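You operate a simulated robot arm through the tools that you are given. There is no shell and no other tool.

You run a simulated robot arm. Do the job below in one go: nothing can be reset, and whatever is moved stays where it is left.

Task
Put the three bays in lever Q's row on air and test them together.
Fine: white desk; open the three levers of that row, press TEST once and leave the result on the grey display; leave the other levers shut.

The check looks at the end state, three seconds after you hand in, the way a careful person would. Anything else that was tipped, shoved, dropped, spilled or broken makes it a failure.

Robot
A 7-joint arm with a two-finger parallel gripper, fixed in place. Base frame: the origin is at the foot of the arm, x ahead of it, y to its left, z up. Lengths are in cm, angles in degrees, forces in N, time in s.
Its first joint turns from -166.0 to 166.0 degrees. Payload 1.57 kg.
The TCP is the grasp point between the finger pads, 3 cm short of the fingertips. In the tool frame z runs along the fingers and y along their closing line. Largest opening 8 cm; finger width 1.7, thickness 1.2; the body of the gripper, 4 by 8.2 cm, starts 8 cm behind the TCP.
Orientation is that of the tool frame in the base frame, as [roll, pitch, yaw] about the fixed x, y, z axes, in that order (R = Rz(yaw) Ry(pitch) Rx(roll)). With the fingers straight down and closing along the base's y, the tool's x points along the base's -x, its y along +y and its z along -z.

Tools
- The arm moves only by the tool jog_arm. Its argument "deltas" is a list of rows, each a list of 7 numbers: the shift along the base's x, y, z in units of 150 mm (1.0 is 150 mm), then the turn, a rotation vector about the base's x, y, z in units of 60 degrees (1.0 is 60 degrees), then the gripper command, from -1 (shut) to 1 (fully open), values between in proportion. In form: [[dx, dy, dz, wx, wy, wz, hand], ...]. A call has 1 to 20 rows; each row is the pose to reach, as a shift and turn from the pose commanded when the call began. A call with a number of a shift or a turn outside -1 to 1 is refused whole. Each row takes 0.2 s and may step no farther than 5 cm and 8.6 degrees from the row before; otherwise, or with a gripper value out of range, the whole call is refused. A pose out of reach is approached as far as the arm can. The call stops where the force on the tool passes 40 N (or 10 N more than at its start, if that is more) or the arm is blocked; 0.2 s more then pass. Each finger travels about 15.3 cm/s and halts on what it meets, pressing with about 28 N; the grip force reading is that of the motor and also rises with nothing between the fingers. The clock runs only during rows and for 0.2 s after the last one: add rows that repeat a pose to give the fingers time. It gives the time, the measured TCP pose, the force on the tool (base axes), the opening and the grip force at its end, in the units of the frame above (readings bear some noise), with the torque about the TCP (base axes, N m) and any sound that the robot's microphone picked up.
- Cameras (640 x 400 px; columns grow to the right, rows downward): "scene" is fixed at [5.84, 50.77, 170.75]; the picture's right is [0.13, -0.99, 0.00], its down [-0.94, -0.12, -0.31] and it looks along [0.31, 0.04, -0.95] (base axes); focal length 238 px, centre (320, 200). "wrist" rides on the gripper at [7.2, -0.7, -12.2] in the tool frame; the picture's right is [0.09, 1.00, 0.00], its down [-0.84, 0.08, -0.54] and it looks along [-0.54, 0.05, 0.84] (tool axes); focal length 238 px, centre (320, 200). There is no depth. A picture from a camera that has moved, and an enlarged one, comes with that camera's place and axes in the base frame and with its lens. The place of the scene camera against the robot may be out by one fixed shift of up to 1.8 cm in any direction.
- capture(camera): a new picture of that camera. It takes no simulated time.
- inspect(camera, box): a new picture of the part [left, top, right, bottom] of that camera's present view, enlarged. It takes no simulated time.
- hand_in(): hands the job in; it is judged then, once.

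Nothing tells you positions but the pictures and the camera data. Unless the task says otherwise, let go and move clear before handing in.

The tools are called after "Request:" as a command line: name --pt "numbers of a row" for each row, then --argument value for the rest, lists and objects as JSON in quotes. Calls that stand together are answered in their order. jog_arm: Moves the arm, as the interface text tells. Its arguments: {"type":"object","properties":{"deltas":{"type":"array"}},"required":["deltas"]} The other tools are called the same way: capture (camera) takes a picture; inspect (camera, box) takes an enlarged picture of a part of a camera's view; hand_in () hands the job in.

At the start:

```text
clock: 0.0
tool_pos: [27.74, 33.36, 130.26]
tool_rot: [180.0, 0.0, 180.0]
wrist_force: [-0.5, -0.3, 0.2]
moment: [0.02, 0.01, 0.01]
finger_gap: 8.0
gripper_force: 0.1
```

scene: 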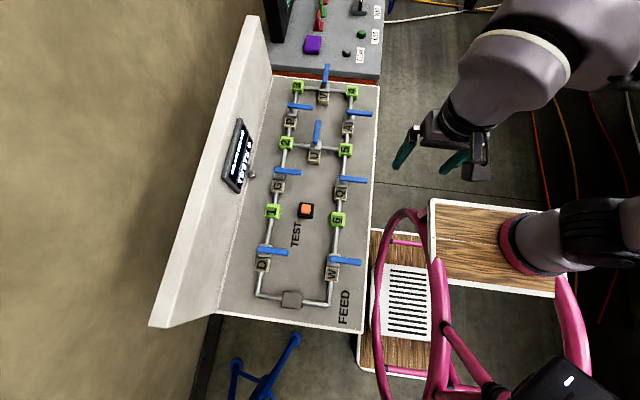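
wrist: 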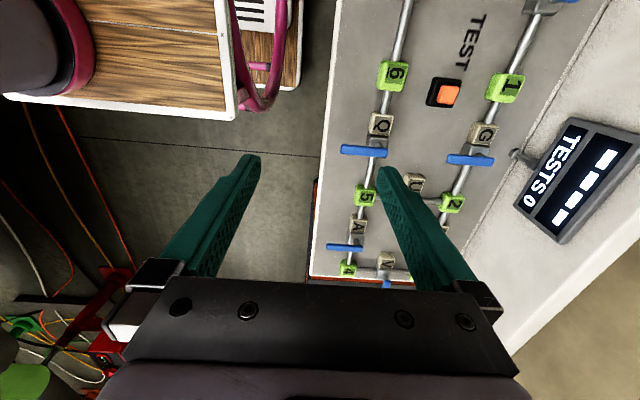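

I see a white desk with two pipe rows of green numbered bays and blue levers, a TEST button and a display. I'll look closer before moving.

Request:
inspect --camera "scene" --box '[240, 60, 400, 160]'

Request:
inspect --camera "scene" --box '[220, 140, 380, 240]'

Request:
inspect --camera "scene" --box '[220, 230, 380, 330]'

Request:
inspect --camera "wrist" --box '[320, 0, 640, 200]'

Request:
inspect --camera "wrist" --box '[300, 100, 540, 300]'

```text
4.00 times, centred on (320, 110) of scene
camera zoom: at [5.84, 50.77, 170.75], right [0.13, -0.99, 0.0], down [-0.94, -0.12, -0.31], along [0.31, 0.04, -0.95], focal length 953 px, centre (320, 560)
```

zoom: 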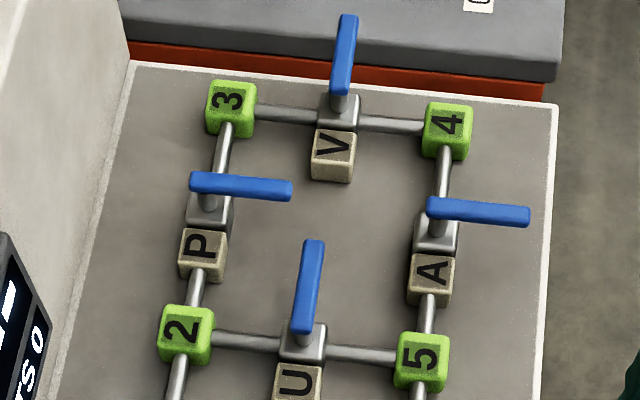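

```text
4.00 times, centred on (300, 190) of scene
camera zoom: at [5.84, 50.77, 170.75], right [0.13, -0.99, 0.0], down [-0.94, -0.12, -0.31], along [0.31, 0.04, -0.95], focal length 953 px, centre (400, 240)
```

zoom: 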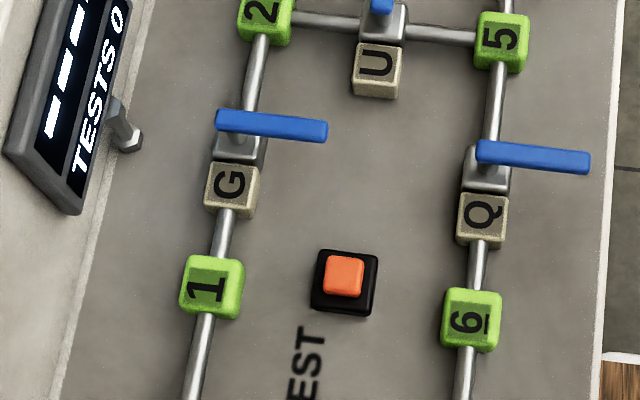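

```text
4.00 times, centred on (300, 280) of scene
camera zoom: at [5.84, 50.77, 170.75], right [0.13, -0.99, 0.0], down [-0.94, -0.12, -0.31], along [0.31, 0.04, -0.95], focal length 953 px, centre (400, -120)
```

zoom: 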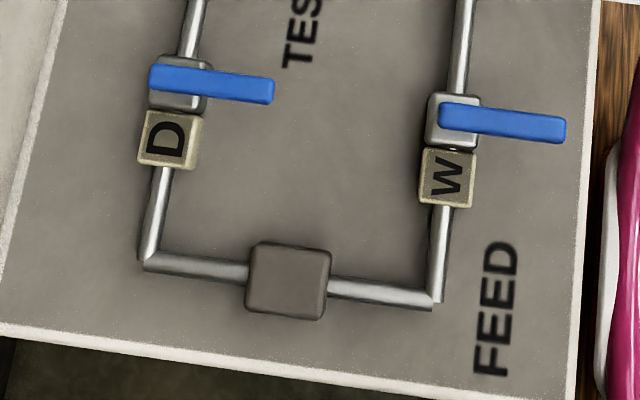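

```text
2.00 times, centred on (480, 100) of wrist
camera zoom: at [20.67, 32.71, 142.56], right [-0.09, 1.0, 0.0], down [0.84, 0.08, 0.54], along [0.54, 0.05, -0.84], focal length 477 px, centre (0, 400)
```

zoom: 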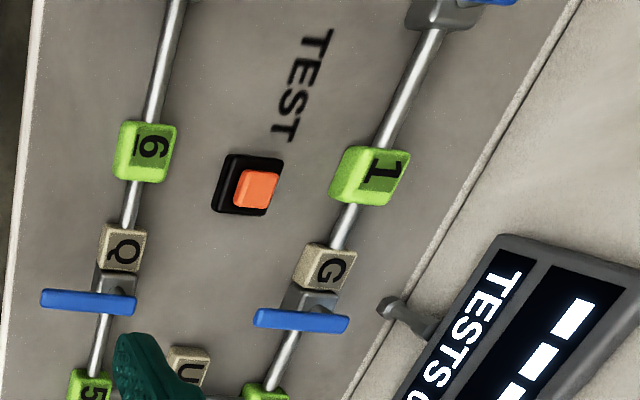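

```text
2.00 times, centred on (420, 200) of wrist
camera zoom: at [20.67, 32.71, 142.56], right [-0.09, 1.0, 0.0], down [0.84, 0.08, 0.54], along [0.54, 0.05, -0.84], focal length 477 px, centre (120, 200)
```

zoom: 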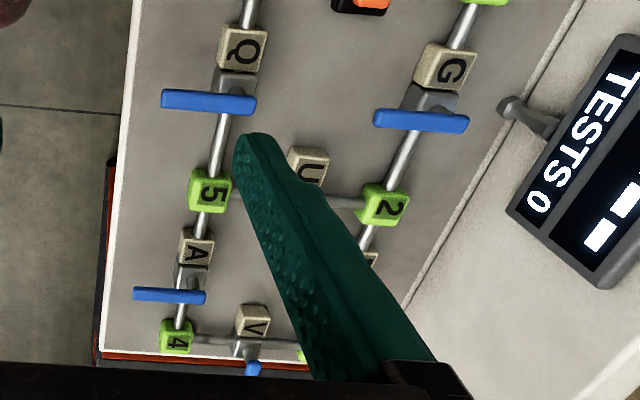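

The row through Q runs along the robot's x: levers W, Q, A with bays 6, 5, 4, and all levers are currently across their pipes (shut). I'll close the gripper and move above the desk at a safe height for a better look at the valves.

Request:
jog_arm --pt "0.02 0.15 -0.06 0 0 0 -1" --pt "0.04 0.3 -0.15 0 0 0 -1" --pt "0.06 0.45 -0.24 0 0 0 -1" --pt "0.08 0.6 -0.33 0 0 0 -1" --pt "0.1 0.75 -0.42 0 0 0 -1" --pt "0.12 0.9 -0.5 0 0 0 -1" --pt "0.12 0.95 -0.55 0 0 0 -1" --pt "0.12 0.95 -0.55 0 0 0 -1"

Request:
capture --camera "wrist"

Request:
capture --camera "scene"

```text
clock: 1.8
tool_pos: [29.48, 47.62, 122.06]
tool_rot: [-179.9, -0.1, -179.9]
wrist_force: [-0.2, 0.3, 0.6]
moment: [0.01, 0.01, 0.01]
finger_gap: 0.01
gripper_force: 20.9
```

```text
taken
camera wrist: at [22.42, 46.95, 134.31], right [-0.09, 1.0, 0.0], down [0.84, 0.08, 0.54], along [0.54, 0.05, -0.84], focal length 238 px, centre (320, 200)
```

wrist: 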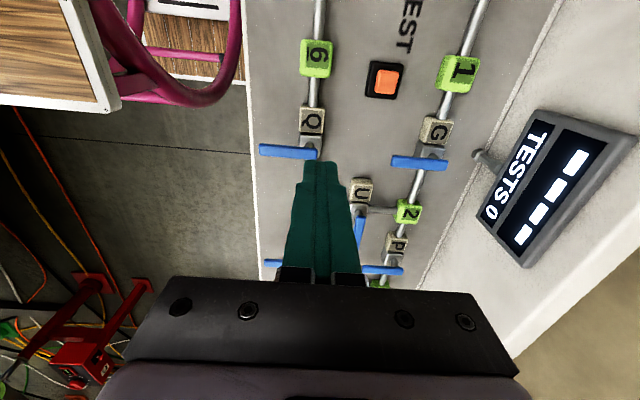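

```text
taken
```

scene: 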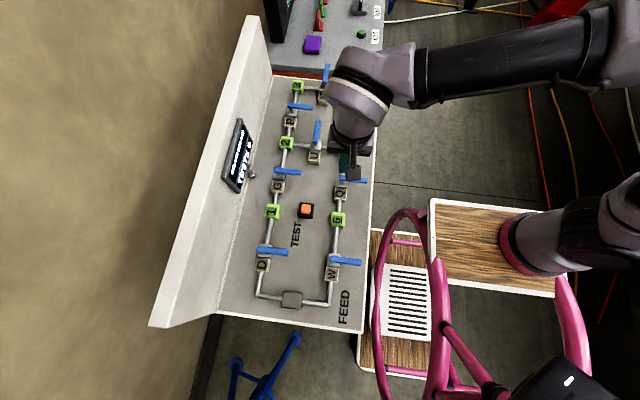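

I now have a consistent picture: desk top near z≈90, Q row around y≈48, with a pink ring and wooden platform close to the robot at y<31, which I must keep clear of. I'll zoom in on the valves and button from here.

Request:
inspect --camera "wrist" --box '[240, 20, 400, 120]'

Request:
inspect --camera "wrist" --box '[240, 90, 400, 190]'

Request:
inspect --camera "wrist" --box '[340, 90, 500, 190]'

Request:
inspect --camera "scene" --box '[310, 235, 390, 285]'

```text
4.00 times, centred on (320, 70) of wrist
camera zoom: at [22.42, 46.95, 134.31], right [-0.09, 1.0, 0.0], down [0.84, 0.08, 0.54], along [0.54, 0.05, -0.84], focal length 953 px, centre (320, 720)
```

zoom: 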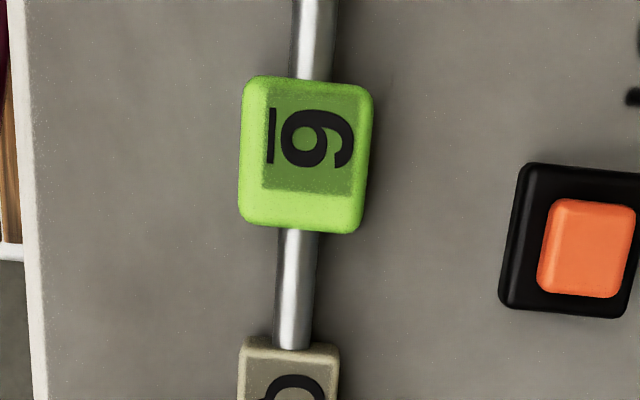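

```text
4.00 times, centred on (320, 140) of wrist
camera zoom: at [22.42, 46.95, 134.31], right [-0.09, 1.0, 0.0], down [0.84, 0.08, 0.54], along [0.54, 0.05, -0.84], focal length 953 px, centre (320, 440)
```

zoom: 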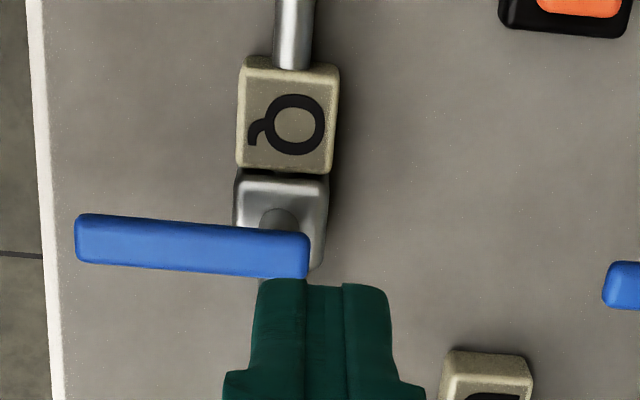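

```text
4.00 times, centred on (420, 140) of wrist
camera zoom: at [22.42, 46.95, 134.31], right [-0.09, 1.0, 0.0], down [0.84, 0.08, 0.54], along [0.54, 0.05, -0.84], focal length 953 px, centre (-80, 440)
```

zoom: 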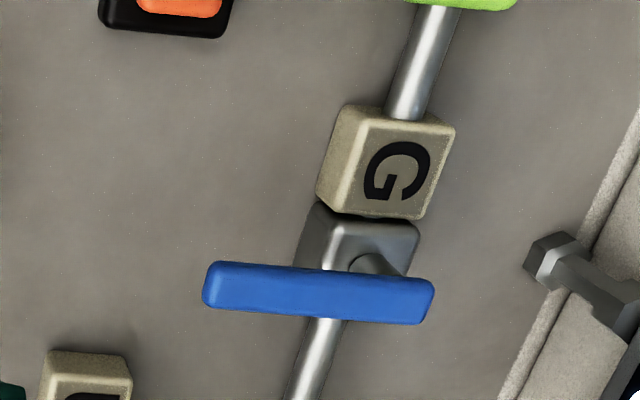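

```text
8.00 times, centred on (350, 260) of scene
camera zoom: at [5.84, 50.77, 170.75], right [0.13, -0.99, 0.0], down [-0.94, -0.12, -0.31], along [0.31, 0.04, -0.95], focal length 1906 px, centre (80, -280)
```

zoom: 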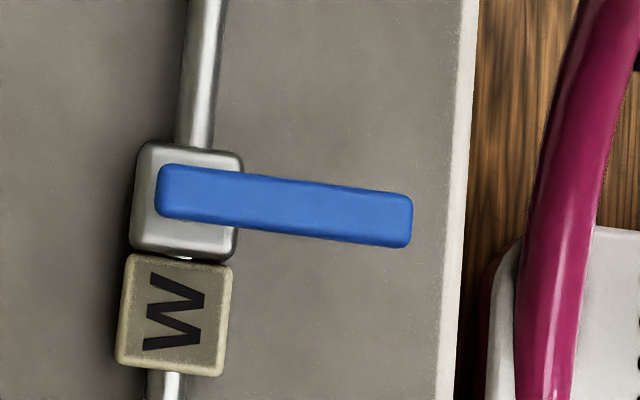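

Triangulating the two wrist views: Q lever lies at about x≈37.3, from y≈47.8 (pivot end) to y≈38.3 (tip), top z≈97; TEST button top at about (26.0, 57.7, 93.5); W at x≈10.5, A at x≈64. I'll hover beside lever Q's tip on its −x side and check.

Request:
jog_arm --pt "0.06 -0.095 -0.15 0 0 0 -1" --pt "0.12 -0.19 -0.3 0 0 0 -1" --pt "0.18 -0.285 -0.48 0 0 0 -1" --pt "0.24 -0.38 -0.66 0 0 0 -1" --pt "0.297 -0.474 -0.8 0 0 0 -1" --pt "0.297 -0.474 -0.934 0 0 0 -1" --pt "0.297 -0.474 -0.934 0 0 0 -1"

Request:
capture --camera "wrist"

Request:
capture --camera "scene"

```text
clock: 3.4
tool_pos: [34.01, 40.52, 108.05]
tool_rot: [-180.0, 0.1, 179.9]
wrist_force: [0.3, -0.5, -0.1]
moment: [-0.03, 0.03, 0.01]
finger_gap: 0.02
gripper_force: 21.5
```

```text
taken
camera wrist: at [26.96, 39.84, 120.3], right [-0.09, 1.0, 0.0], down [0.84, 0.08, 0.54], along [0.54, 0.05, -0.84], focal length 238 px, centre (320, 200)
```

wrist: 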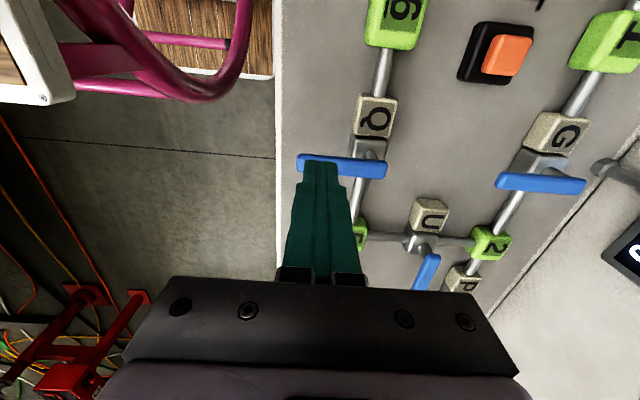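

```text
taken
```

scene: 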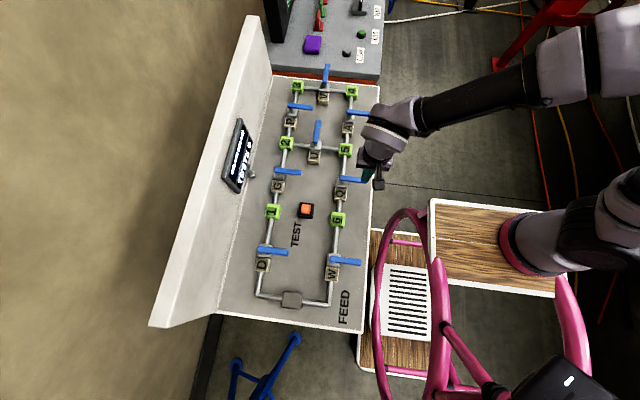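

The fingers are over Q's lever area, just short of it in x. I'll zoom in to pin the lever's position and height.

Request:
inspect --camera "wrist" --box '[260, 90, 420, 190]'

Request:
inspect --camera "wrist" --box '[400, 0, 560, 100]'

```text
4.00 times, centred on (340, 140) of wrist
camera zoom: at [26.96, 39.84, 120.3], right [-0.09, 1.0, 0.0], down [0.84, 0.08, 0.54], along [0.54, 0.05, -0.84], focal length 953 px, centre (240, 440)
```

zoom: 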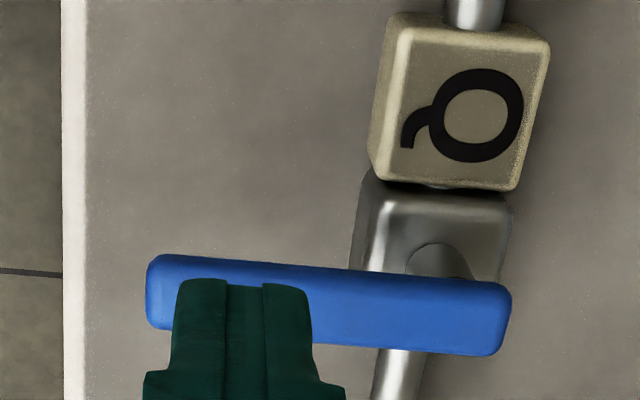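

```text
4.00 times, centred on (480, 50) of wrist
camera zoom: at [26.96, 39.84, 120.3], right [-0.09, 1.0, 0.0], down [0.84, 0.08, 0.54], along [0.54, 0.05, -0.84], focal length 953 px, centre (-320, 800)
```

zoom: 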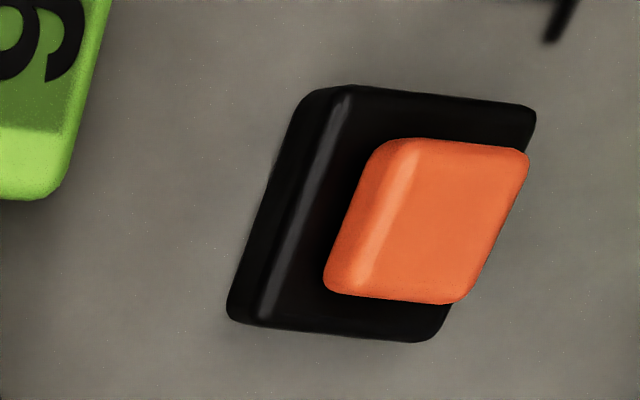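

Lever Q spans x≈36.4–38, z≈96.4–98; the label block is lower (top z≈94.4). I'll lower the closed fingers on the −x side of the lever to tip height z≈95.2.

Request:
jog_arm --pt "0 0 -0.15 0 0 0 -1" --pt "0 0 -0.3 0 0 0 -1" --pt "0 0 -0.45 0 0 0 -1" --pt "0 0 -0.58 0 0 0 -1" --pt "0 0 -0.653 0 0 0 -1" --pt "0 0 -0.653 0 0 0 -1"

Request:
inspect --camera "wrist" --box '[220, 80, 460, 230]'

Request:
inspect --camera "scene" --box '[280, 120, 440, 220]'

```text
clock: 4.8
tool_pos: [33.93, 40.36, 98.22]
tool_rot: [180.0, 0.0, -180.0]
wrist_force: [0.6, -0.3, -0.5]
moment: [-0.04, 0.02, 0.0]
finger_gap: 0.0
gripper_force: 21.3
```

```text
2.67 times, centred on (340, 155) of wrist
camera zoom: at [26.94, 39.85, 110.51], right [-0.09, 1.0, 0.0], down [0.84, 0.08, 0.54], along [0.54, 0.05, -0.84], focal length 636 px, centre (267, 320)
```

zoom: 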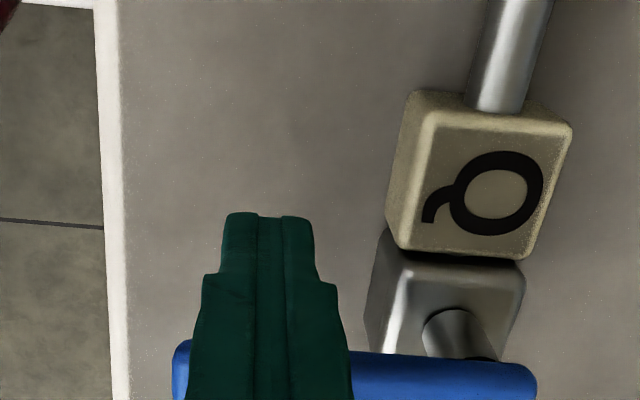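

```text
4.00 times, centred on (360, 170) of scene
camera zoom: at [5.84, 50.77, 170.75], right [0.13, -0.99, 0.0], down [-0.94, -0.12, -0.31], along [0.31, 0.04, -0.95], focal length 953 px, centre (160, 320)
```

zoom: 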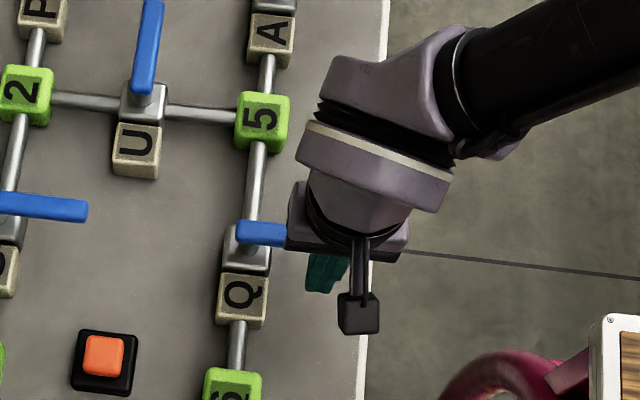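

The fingers sit in the clear gap ahead of lever Q. I'll push gently toward +x to test whether it opens that way, watching the force.

Request:
jog_arm --pt "0.04 0 0 0 0 0 -1" --pt "0.08 0 0 0 0 0 -1" --pt "0.107 0 0 0 0 0 -1" --pt "0.134 -0.007 0 0 0 0 -1" --pt "0.16 -0.014 0 0 0 0 -1" --pt "0.187 -0.018 0 0 0 0 -1" --pt "0.22 -0.021 0 0 0 0 -1"

Request:
inspect --camera "wrist" --box '[220, 80, 460, 230]'

Request:
inspect --camera "scene" --box '[280, 120, 440, 220]'

```text
clock: 6.4
tool_pos: [37.3, 40.22, 98.29]
tool_rot: [180.0, 0.0, 179.9]
wrist_force: [-0.2, -0.4, 0.2]
moment: [0.02, 0.01, 0.0]
finger_gap: 0.0
gripper_force: 21.1
```

```text
2.67 times, centred on (340, 155) of wrist
camera zoom: at [30.26, 39.53, 110.51], right [-0.09, 1.0, 0.0], down [0.84, 0.08, 0.54], along [0.54, 0.05, -0.84], focal length 636 px, centre (267, 320)
```

zoom: 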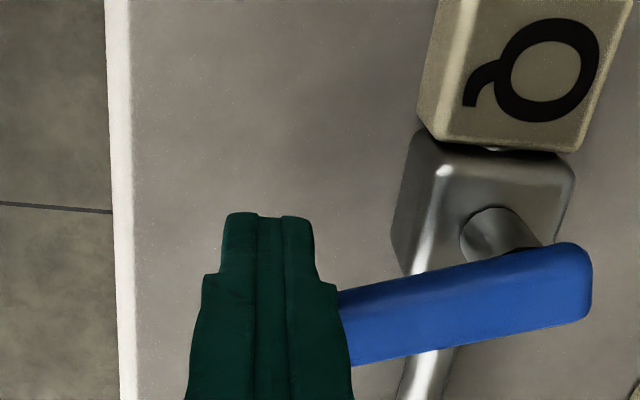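

```text
4.00 times, centred on (360, 170) of scene
camera zoom: at [5.84, 50.77, 170.75], right [0.13, -0.99, 0.0], down [-0.94, -0.12, -0.31], along [0.31, 0.04, -0.95], focal length 953 px, centre (160, 320)
```

zoom: 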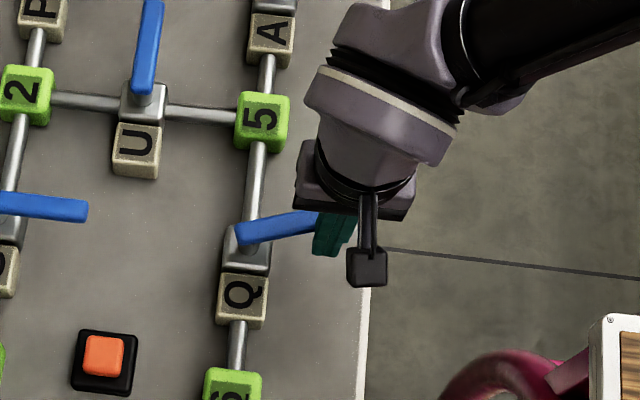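

Lever Q swings freely toward +x, so that is the opening direction. I'll continue along the arc until the lever lies along the pipe.

Request:
jog_arm --pt "0.064 0.017 0 0 0 0 -1" --pt "0.131 0.033 0 0 0 0 -1" --pt "0.196 0.062 0 0 0 0 -1" --pt "0.258 0.104 0 0 0 0 -1" --pt "0.312 0.158 0 0 0 0 -1" --pt "0.335 0.19 0 0 0 0 -1" --pt "0.356 0.225 0 0 0 0 -1" --pt "0.372 0.262 0 0 0 0 -1" --pt "0.387 0.301 0 0 0 0 -1"

Request:
inspect --camera "wrist" --box '[220, 80, 460, 230]'

Request:
inspect --camera "scene" --box '[280, 120, 440, 220]'

```text
clock: 8.4
tool_pos: [43.0, 44.58, 98.33]
tool_rot: [-179.8, -0.1, -179.9]
wrist_force: [-5.2, -13.4, 6.7]
moment: [0.03, 0.06, 0.16]
finger_gap: 0.01
gripper_force: 21.4
```

```text
2.67 times, centred on (340, 155) of wrist
camera zoom: at [35.97, 43.94, 110.51], right [-0.09, 1.0, 0.0], down [0.84, 0.08, 0.54], along [0.54, 0.05, -0.84], focal length 636 px, centre (267, 320)
```

zoom: 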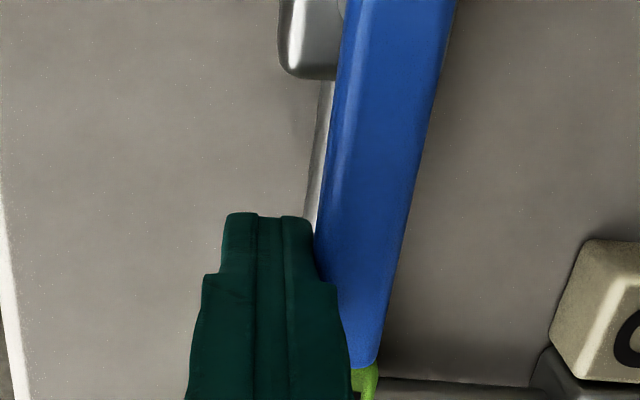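

```text
4.00 times, centred on (360, 170) of scene
camera zoom: at [5.84, 50.77, 170.75], right [0.13, -0.99, 0.0], down [-0.94, -0.12, -0.31], along [0.31, 0.04, -0.95], focal length 953 px, centre (160, 320)
```

zoom: 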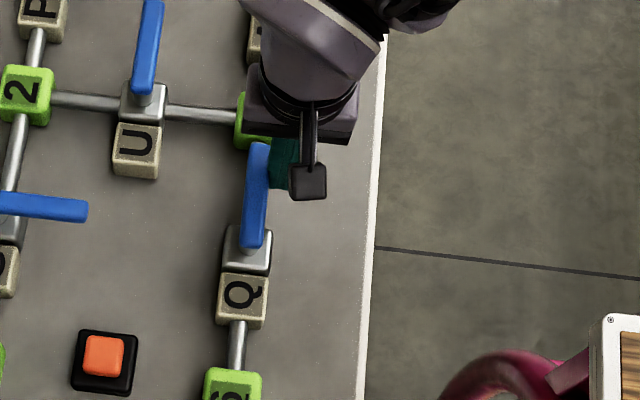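

Q now lies along the pipe and has reached its stop (13 N reaction). I'll back off in −y, lift, and view it.

Request:
jog_arm --pt "0 -0.05 0 0 0 0 -1" --pt "0 -0.12 0 0 0 0 -1" --pt "0 -0.2 0 0 0 0 -1" --pt "0 -0.2 0.15 0 0 0 -1" --pt "0 -0.2 0.35 0 0 0 -1" --pt "0 -0.2 0.6 0 0 0 -1" --pt "0 -0.2 0.8 0 0 0 -1" --pt "0 -0.2 0.8 0 0 0 -1"

Request:
capture --camera "wrist"

Request:
inspect --camera "scene" --box '[280, 70, 440, 170]'

```text
clock: 10.2
tool_pos: [43.04, 41.63, 110.12]
tool_rot: [180.0, 0.1, -179.8]
wrist_force: [-0.4, -0.7, -0.6]
moment: [-0.01, -0.03, -0.03]
finger_gap: 0.0
gripper_force: 21.8
```

```text
taken
camera wrist: at [35.99, 41.05, 122.51], right [-0.09, 1.0, 0.0], down [0.84, 0.08, 0.54], along [0.54, 0.05, -0.84], focal length 238 px, centre (320, 200)
```

wrist: 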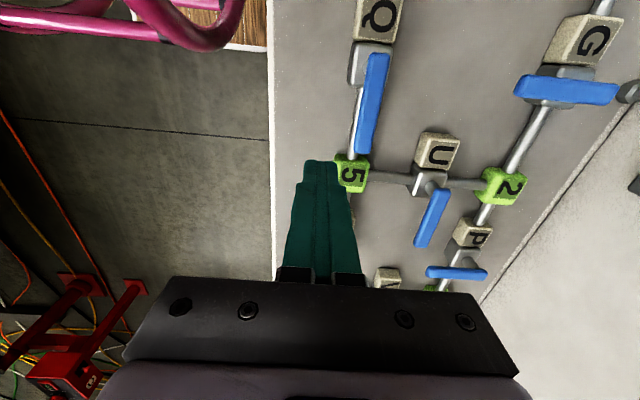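

```text
4.00 times, centred on (360, 120) of scene
camera zoom: at [5.84, 50.77, 170.75], right [0.13, -0.99, 0.0], down [-0.94, -0.12, -0.31], along [0.31, 0.04, -0.95], focal length 953 px, centre (160, 520)
```

zoom: 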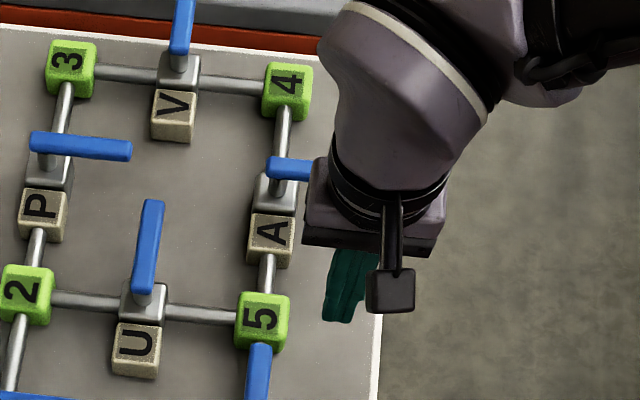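

Q is along its pipe and stays there. Next is lever A: I'll travel at height to just short of it and measure its position.

Request:
jog_arm --pt "0.15 -0.02 0 0 0 0 -1" --pt "0.35 -0.04 0 0 0 0 -1" --pt "0.6 -0.06 0 0 0 0 -1" --pt "0.85 -0.08 0 0 0 0 -1" --pt "1.0 -0.08 0 0 0 0 -1" --pt "1.0 -0.08 0 0 0 0 -1"

Request:
capture --camera "wrist"

Request:
capture --camera "scene"

Request:
inspect --camera "wrist" --box '[260, 90, 420, 190]'

```text
clock: 11.6
tool_pos: [58.11, 40.61, 110.25]
tool_rot: [179.9, -0.1, -179.9]
wrist_force: [0.0, 0.0, -0.7]
moment: [0.01, -0.04, 0.02]
finger_gap: 0.04
gripper_force: 22.2
```

```text
taken
camera wrist: at [51.05, 39.92, 122.46], right [-0.09, 1.0, 0.0], down [0.84, 0.08, 0.54], along [0.54, 0.05, -0.84], focal length 238 px, centre (320, 200)
```

wrist: 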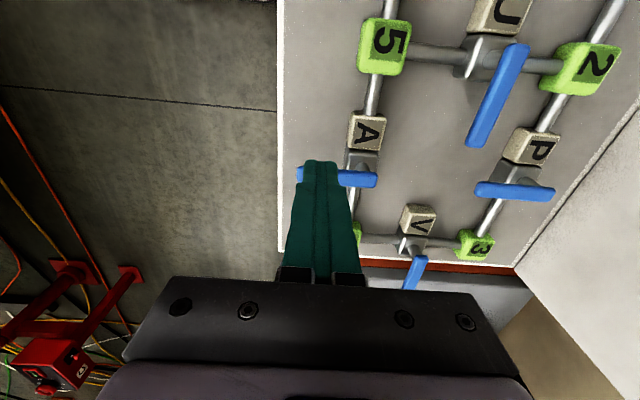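

```text
taken
```

scene: 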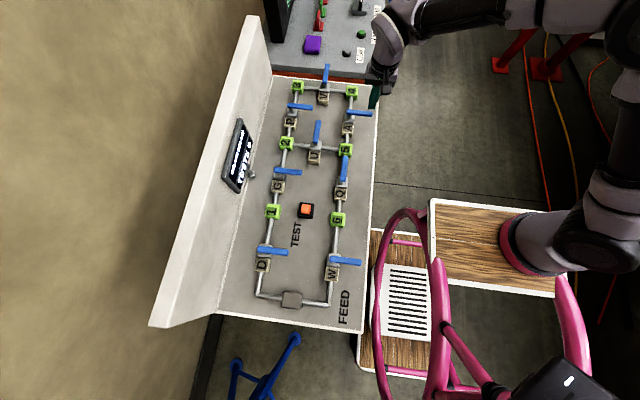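

```text
4.00 times, centred on (340, 140) of wrist
camera zoom: at [51.05, 39.92, 122.46], right [-0.09, 1.0, 0.0], down [0.84, 0.08, 0.54], along [0.54, 0.05, -0.84], focal length 953 px, centre (240, 440)
```

zoom: 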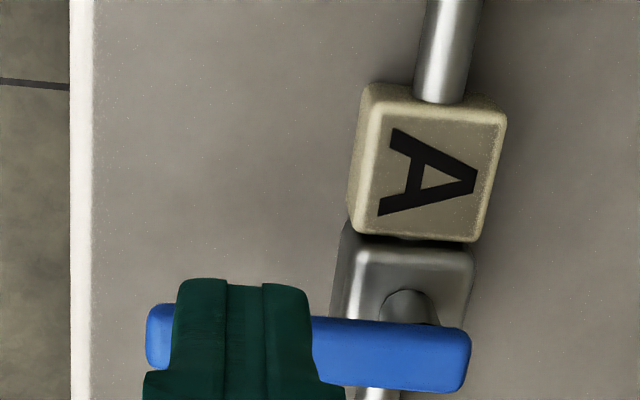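

Lever A measures at x≈63.6, y 38.3–47.9, same height as Q. I'll lower the fingers on its −x side.

Request:
jog_arm --pt "0.08 0 -0.1 0 0 0 -1" --pt "0.147 0 -0.25 0 0 0 -1" --pt "0.147 0 -0.42 0 0 0 -1" --pt "0.147 0 -0.6 0 0 0 -1" --pt "0.147 0 -0.73 0 0 0 -1" --pt "0.147 0 -0.8 0 0 0 -1" --pt "0.147 0 -0.8 0 0 0 -1"

Request:
inspect --camera "wrist" --box '[220, 80, 460, 230]'

```text
clock: 13.2
tool_pos: [60.27, 40.52, 98.28]
tool_rot: [179.9, 0.0, -180.0]
wrist_force: [0.5, 0.1, 0.1]
moment: [-0.01, -0.01, -0.01]
finger_gap: 0.02
gripper_force: 21.0
```

```text
2.67 times, centred on (340, 155) of wrist
camera zoom: at [53.19, 39.86, 110.5], right [-0.09, 1.0, 0.0], down [0.84, 0.08, 0.54], along [0.54, 0.05, -0.84], focal length 636 px, centre (267, 320)
```

zoom: 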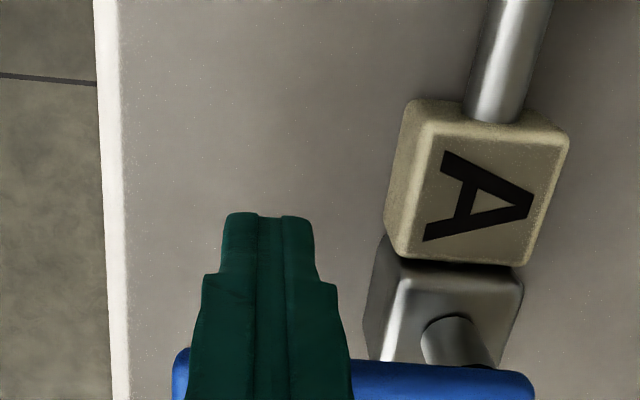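

The geometry matches what I had at Q. I'll run the same arc on lever A.

Request:
jog_arm --pt "0.06 0 0 0 0 0 -1" --pt "0.11 0 0 0 0 0 -1" --pt "0.14 -0.008 0 0 0 0 -1" --pt "0.17 -0.015 0 0 0 0 -1" --pt "0.205 -0.018 0 0 0 0 -1" --pt "0.235 -0.021 0 0 0 0 -1" --pt "0.296 -0.004 0 0 0 0 -1" --pt "0.364 0.012 0 0 0 0 -1" --pt "0.429 0.041 0 0 0 0 -1" --pt "0.49 0.083 0 0 0 0 -1" --pt "0.545 0.137 0 0 0 0 -1" --pt "0.569 0.17 0 0 0 0 -1" --pt "0.589 0.204 0 0 0 0 -1" --pt "0.605 0.24 0 0 0 0 -1" --pt "0.62 0.28 0 0 0 0 -1"

Request:
inspect --camera "wrist" --box '[220, 80, 460, 230]'

Request:
inspect --camera "scene" --box '[280, 70, 440, 170]'

```text
clock: 16.4
tool_pos: [69.52, 44.6, 98.22]
tool_rot: [-179.8, -0.1, 180.0]
wrist_force: [-8.0, -12.3, 2.7]
moment: [-0.04, 0.04, 0.12]
finger_gap: 0.0
gripper_force: 21.3
```

```text
2.67 times, centred on (340, 155) of wrist
camera zoom: at [62.51, 43.94, 110.49], right [-0.09, 1.0, 0.0], down [0.84, 0.08, 0.54], along [0.54, 0.05, -0.84], focal length 636 px, centre (267, 320)
```

zoom: 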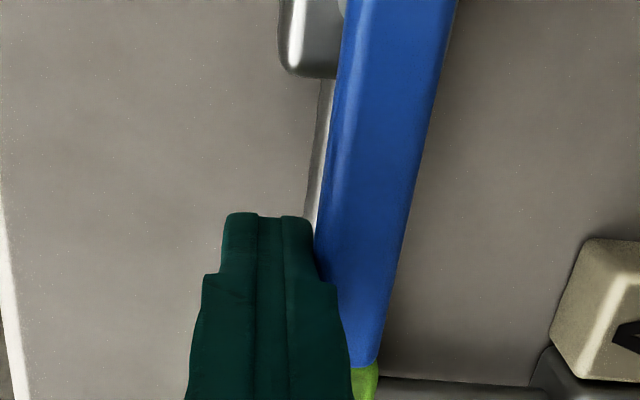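

```text
4.00 times, centred on (360, 120) of scene
camera zoom: at [5.84, 50.77, 170.75], right [0.13, -0.99, 0.0], down [-0.94, -0.12, -0.31], along [0.31, 0.04, -0.95], focal length 953 px, centre (160, 520)
```

zoom: 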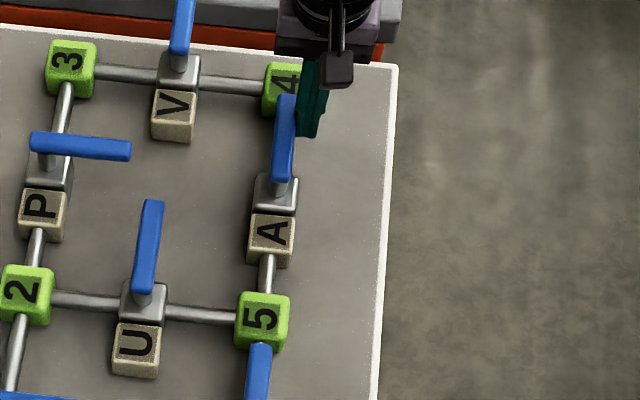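

Lever A is along its pipe and against its stop. I'll back off, lift, and travel back at height toward W, staying well above the levers.

Request:
jog_arm --pt "0 -0.05 0 0 0 0 -1" --pt "0 -0.12 0 0 0 0 -1" --pt "0 -0.2 0 0 0 0 -1" --pt "0 -0.2 0.15 0 0 0 -1" --pt "0 -0.2 0.35 0 0 0 -1" --pt "0 -0.2 0.6 0 0 0 -1" --pt "0 -0.2 0.85 0 0 0 -1" --pt "-0.2 -0.15 1.0 0 0 0 -1" --pt "-0.5 -0.05 1.0 0 0 0 -1" --pt "-0.8 0.05 1.0 0 0 0 -1" --pt "-1.0 0.1 1.0 0 0 0 -1" --pt "-1.0 0.1 1.0 0 0 0 -1"

Request:
capture --camera "scene"

Request:
capture --camera "wrist"

```text
clock: 19.0
tool_pos: [54.48, 46.08, 113.32]
tool_rot: [180.0, 0.1, 180.0]
wrist_force: [0.1, -0.6, -1.0]
moment: [0.0, 0.01, -0.01]
finger_gap: 0.03
gripper_force: 21.3
```

```text
taken
```

scene: 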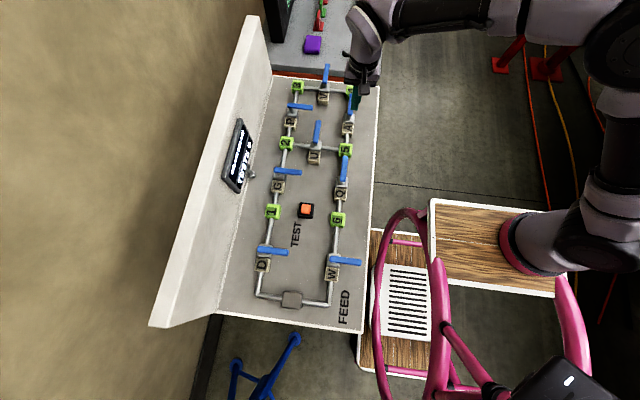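

```text
taken
camera wrist: at [47.5, 45.47, 125.5], right [-0.09, 1.0, 0.0], down [0.84, 0.08, 0.54], along [0.54, 0.05, -0.84], focal length 238 px, centre (320, 200)
```

wrist: 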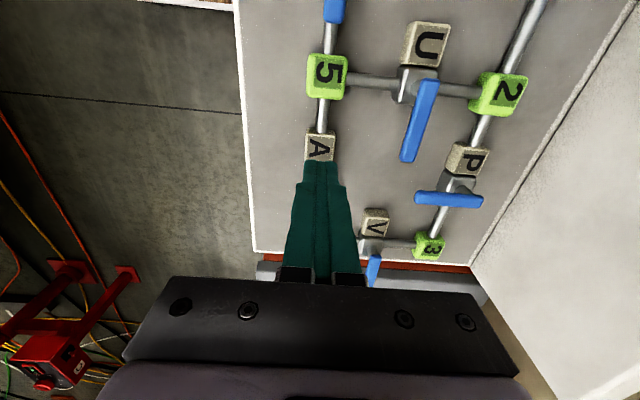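

Three bars show nothing changed elsewhere; A and Q are open. I'll continue back along the row at height towards W.

Request:
jog_arm --pt "-0.25 0.05 0 0 0 0 -1" --pt "-0.5 0.1 0 0 0 0 -1" --pt "-0.75 0.15 0 0 0 0 -1" --pt "-1.0 0.2 0 0 0 0 -1"

Request:
jog_arm --pt "-0.25 0 0 0 0 0 -1" --pt "-0.5 0 0 0 0 0 -1" --pt "-0.75 0 0 0 0 0 -1" --pt "-1.0 0 0 0 0 0 -1" --pt "-1.0 0 0 0 0 0 -1"

Request:
capture --camera "scene"

Request:
capture --camera "wrist"

```text
clock: 20.0
tool_pos: [39.67, 49.02, 113.33]
tool_rot: [179.9, 0.0, -179.9]
wrist_force: [1.2, 0.5, -0.2]
moment: [0.02, 0.06, 0.02]
finger_gap: 0.0
gripper_force: 21.2
```

```text
clock: 21.2
tool_pos: [24.55, 49.42, 113.29]
tool_rot: [-180.0, 0.0, 180.0]
wrist_force: [-1.0, -0.1, -0.2]
moment: [0.01, 0.01, -0.04]
finger_gap: 0.02
gripper_force: 21.1
```

```text
taken
```

scene: 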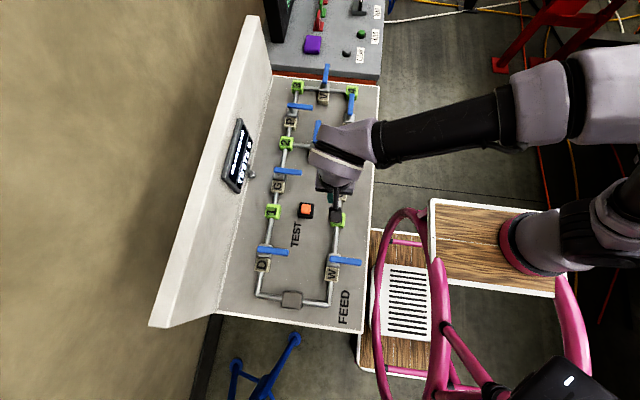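

```text
taken
camera wrist: at [17.52, 48.67, 125.52], right [-0.09, 1.0, 0.0], down [0.84, 0.08, 0.54], along [0.54, 0.05, -0.84], focal length 238 px, centre (320, 200)
```

wrist: 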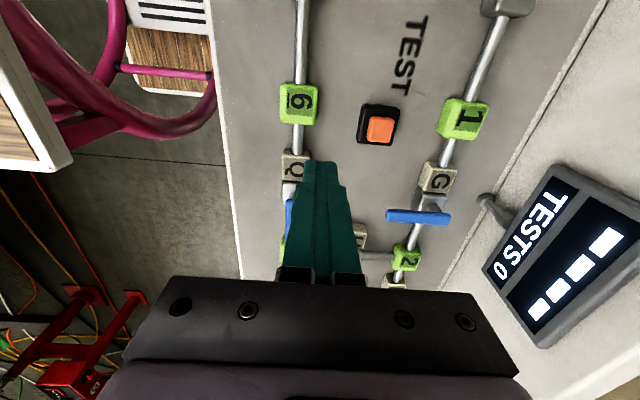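

The display reads TESTS 0 with blank dashes. Next I'll move above W with the tool vertical to see how well the arm reaches there.

Request:
jog_arm --pt "-0.22 -0.05 0 0 0 0 -1" --pt "-0.44 -0.1 0 0 0 0 -1" --pt "-0.66 -0.15 0 0 0 0 -1" --pt "-0.85 -0.2 0 0 0 0 -1" --pt "-0.973 -0.213 0 0 0 0 -1" --pt "-0.973 -0.213 0 0 0 0 -1"

Request:
capture --camera "scene"

Request:
capture --camera "wrist"

```text
clock: 22.6
tool_pos: [9.82, 46.21, 113.27]
tool_rot: [-180.0, 0.0, 179.9]
wrist_force: [0.3, -0.2, 0.4]
moment: [-0.01, -0.02, 0.02]
finger_gap: 0.01
gripper_force: 21.3
```

```text
taken
```

scene: 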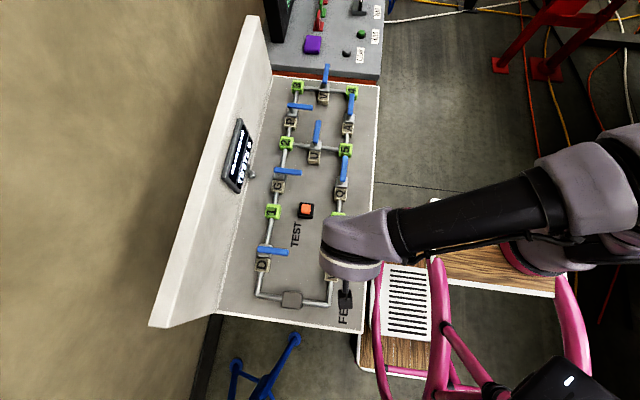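

```text
taken
camera wrist: at [2.91, 45.4, 125.49], right [-0.09, 1.0, 0.0], down [0.84, 0.08, 0.54], along [0.54, 0.05, -0.84], focal length 238 px, centre (320, 200)
```

wrist: 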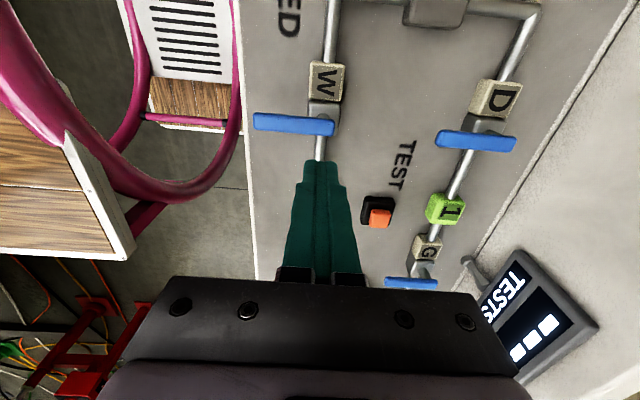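

The arm reaches above W with the tool vertical. Before going lower, I'll check the pink frame's shape and height near the forearm.

Request:
inspect --camera "scene" --box '[340, 190, 640, 400]'

Request:
inspect --camera "wrist" --box '[0, 0, 320, 200]'

```text
1.90 times, centred on (490, 295) of scene
camera zoom: at [5.84, 50.77, 170.75], right [0.13, -0.99, 0.0], down [-0.94, -0.12, -0.31], along [0.31, 0.04, -0.95], focal length 454 px, centre (-4, 19)
```

zoom: 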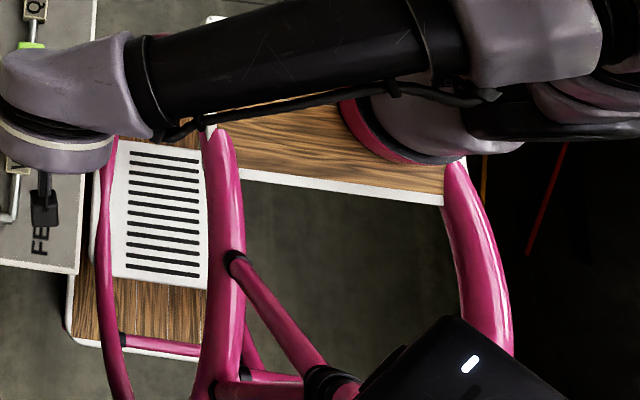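

```text
2.00 times, centred on (160, 100) of wrist
camera zoom: at [2.91, 45.4, 125.49], right [-0.09, 1.0, 0.0], down [0.84, 0.08, 0.54], along [0.54, 0.05, -0.84], focal length 477 px, centre (640, 400)
```

zoom: 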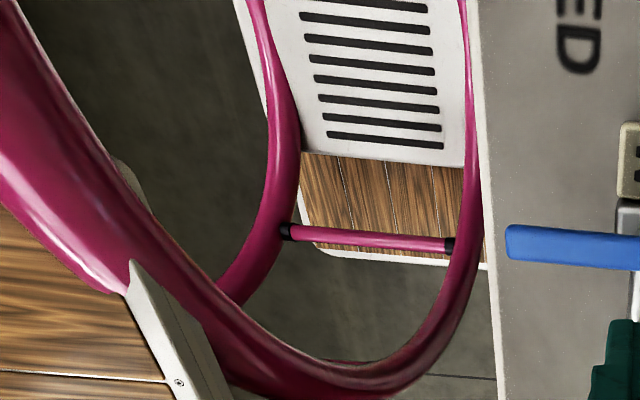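

The pink tubing runs beneath and behind the forearm, attached to the platform at about z≈96. I'll zoom on lever W to measure it.

Request:
inspect --camera "wrist" --box '[230, 60, 390, 160]'

Request:
inspect --camera "wrist" --box '[330, 120, 490, 220]'

```text
4.00 times, centred on (310, 110) of wrist
camera zoom: at [2.91, 45.4, 125.49], right [-0.09, 1.0, 0.0], down [0.84, 0.08, 0.54], along [0.54, 0.05, -0.84], focal length 953 px, centre (360, 560)
```

zoom: 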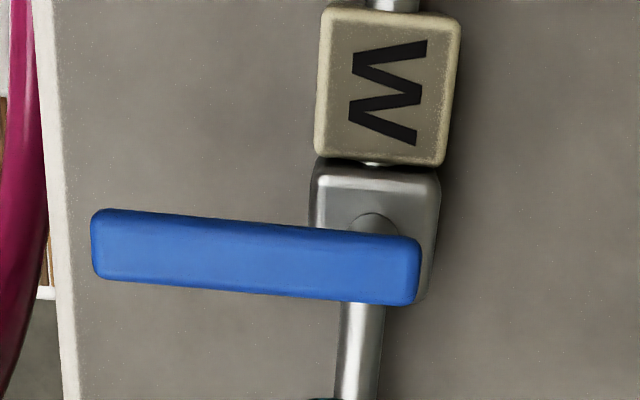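

```text
4.00 times, centred on (410, 170) of wrist
camera zoom: at [2.91, 45.4, 125.49], right [-0.09, 1.0, 0.0], down [0.84, 0.08, 0.54], along [0.54, 0.05, -0.84], focal length 953 px, centre (-40, 320)
```

zoom: 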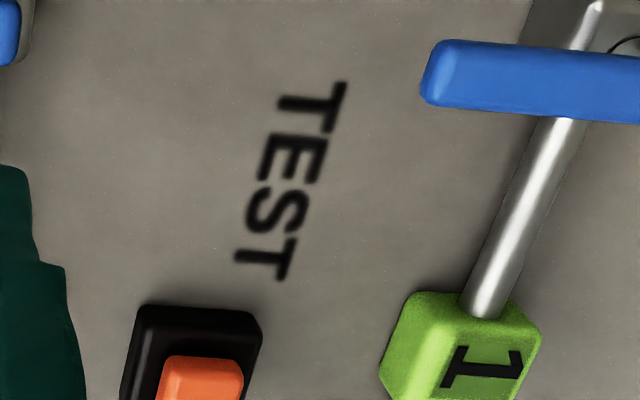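

W measures at x≈10.65, y 38.4–47.9 — the same geometry shifted by −26.5 cm from Q. I'll move to a hover beside it on the −x side and check that the arm attains the pose.

Request:
jog_arm --pt "-0.05 -0.1 -0.08 0 0 0 -1" --pt "-0.1 -0.2 -0.16 0 0 0 -1" --pt "-0.15 -0.3 -0.25 0 0 0 -1" --pt "-0.167 -0.367 -0.347 0 0 0 -1" --pt "-0.167 -0.367 -0.347 0 0 0 -1"

Request:
capture --camera "scene"

Request:
capture --camera "wrist"

```text
clock: 23.8
tool_pos: [7.26, 40.54, 108.09]
tool_rot: [-180.0, 0.0, -179.9]
wrist_force: [0.4, 0.1, 0.2]
moment: [-0.02, -0.03, 0.0]
finger_gap: 0.01
gripper_force: 20.7
```

```text
taken
```

scene: 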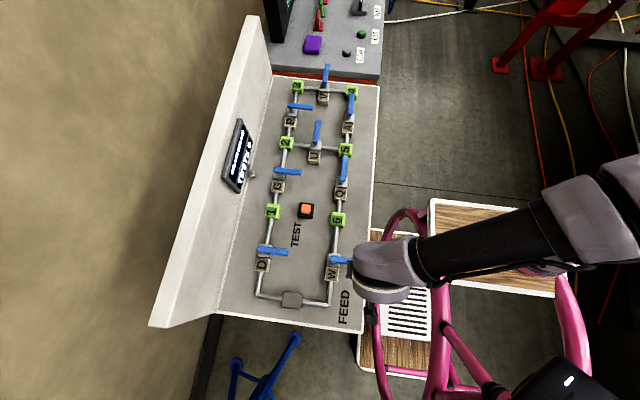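

```text
taken
camera wrist: at [0.38, 39.82, 120.29], right [-0.09, 1.0, 0.0], down [0.84, 0.08, 0.54], along [0.54, 0.05, -0.84], focal length 238 px, centre (320, 200)
```

wrist: 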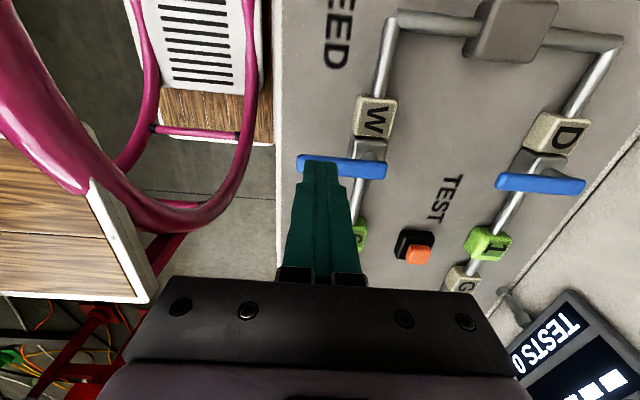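

The pose is attained (7.3, 40.5, 108), fingers beside W's lever tip. I'll lower slowly to the same working height and check.

Request:
jog_arm --pt "0 0 -0.12 0 0 0 -1" --pt "0 0 -0.24 0 0 0 -1" --pt "0 0 -0.36 0 0 0 -1" --pt "0 0 -0.48 0 0 0 -1" --pt "0 0 -0.58 0 0 0 -1" --pt "0 0 -0.653 0 0 0 -1" --pt "0 0 -0.653 0 0 0 -1"

Request:
capture --camera "scene"

Request:
inspect --camera "wrist" --box '[220, 80, 460, 230]'

```text
clock: 25.4
tool_pos: [7.42, 40.53, 98.14]
tool_rot: [-180.0, 0.0, -179.9]
wrist_force: [0.4, -0.2, 0.7]
moment: [-0.01, -0.04, -0.01]
finger_gap: 0.0
gripper_force: 20.8
```

```text
taken
```

scene: 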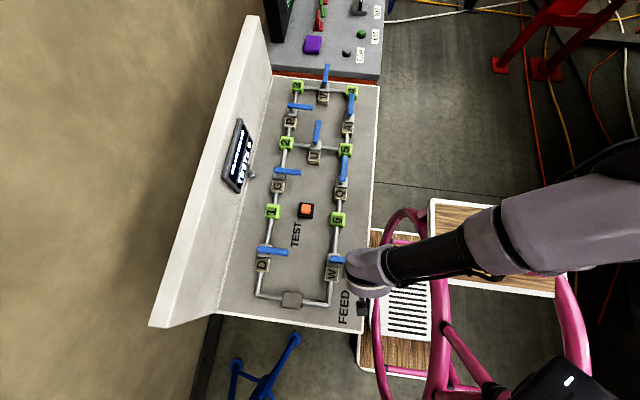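

```text
2.67 times, centred on (340, 155) of wrist
camera zoom: at [0.43, 39.86, 110.46], right [-0.09, 1.0, 0.0], down [0.84, 0.08, 0.54], along [0.54, 0.05, -0.84], focal length 636 px, centre (267, 320)
```

zoom: 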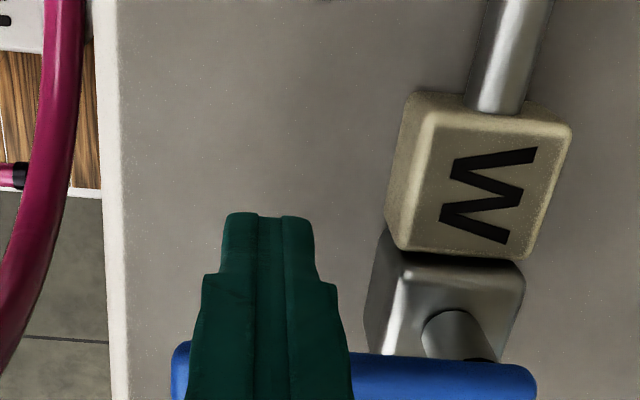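

The view matches the Q geometry almost exactly. I'll run the same opening arc on W.

Request:
jog_arm --pt "0.05 0 0 0 0 0 -1" --pt "0.097 0 0 0 0 0 -1" --pt "0.128 -0.008 0 0 0 0 -1" --pt "0.158 -0.015 0 0 0 0 -1" --pt "0.19 -0.018 0 0 0 0 -1" --pt "0.222 -0.021 0 0 0 0 -1" --pt "0.284 -0.004 0 0 0 0 -1" --pt "0.351 0.012 0 0 0 0 -1" --pt "0.416 0.041 0 0 0 0 -1" --pt "0.478 0.083 0 0 0 0 -1" --pt "0.532 0.137 0 0 0 0 -1" --pt "0.556 0.17 0 0 0 0 -1" --pt "0.576 0.204 0 0 0 0 -1" --pt "0.592 0.24 0 0 0 0 -1" --pt "0.607 0.28 0 0 0 0 -1"

Request:
capture --camera "scene"

Request:
inspect --camera "wrist" --box '[220, 80, 460, 230]'

```text
clock: 28.6
tool_pos: [16.38, 44.51, 98.18]
tool_rot: [-179.8, -0.1, 180.0]
wrist_force: [-2.6, -11.9, 3.0]
moment: [-0.02, 0.0, 0.14]
finger_gap: 0.03
gripper_force: 21.4
```

```text
taken
```

scene: 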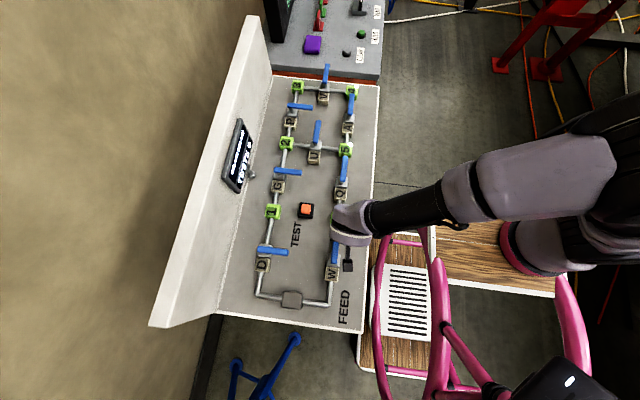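

```text
2.67 times, centred on (340, 155) of wrist
camera zoom: at [9.46, 43.92, 110.48], right [-0.09, 1.0, 0.0], down [0.84, 0.08, 0.54], along [0.54, 0.05, -0.84], focal length 636 px, centre (267, 320)
```

zoom: 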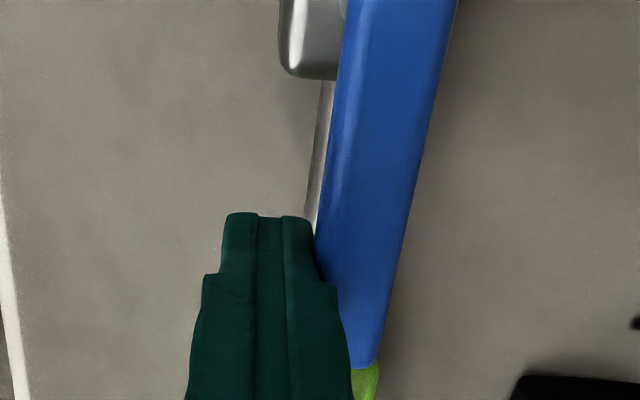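

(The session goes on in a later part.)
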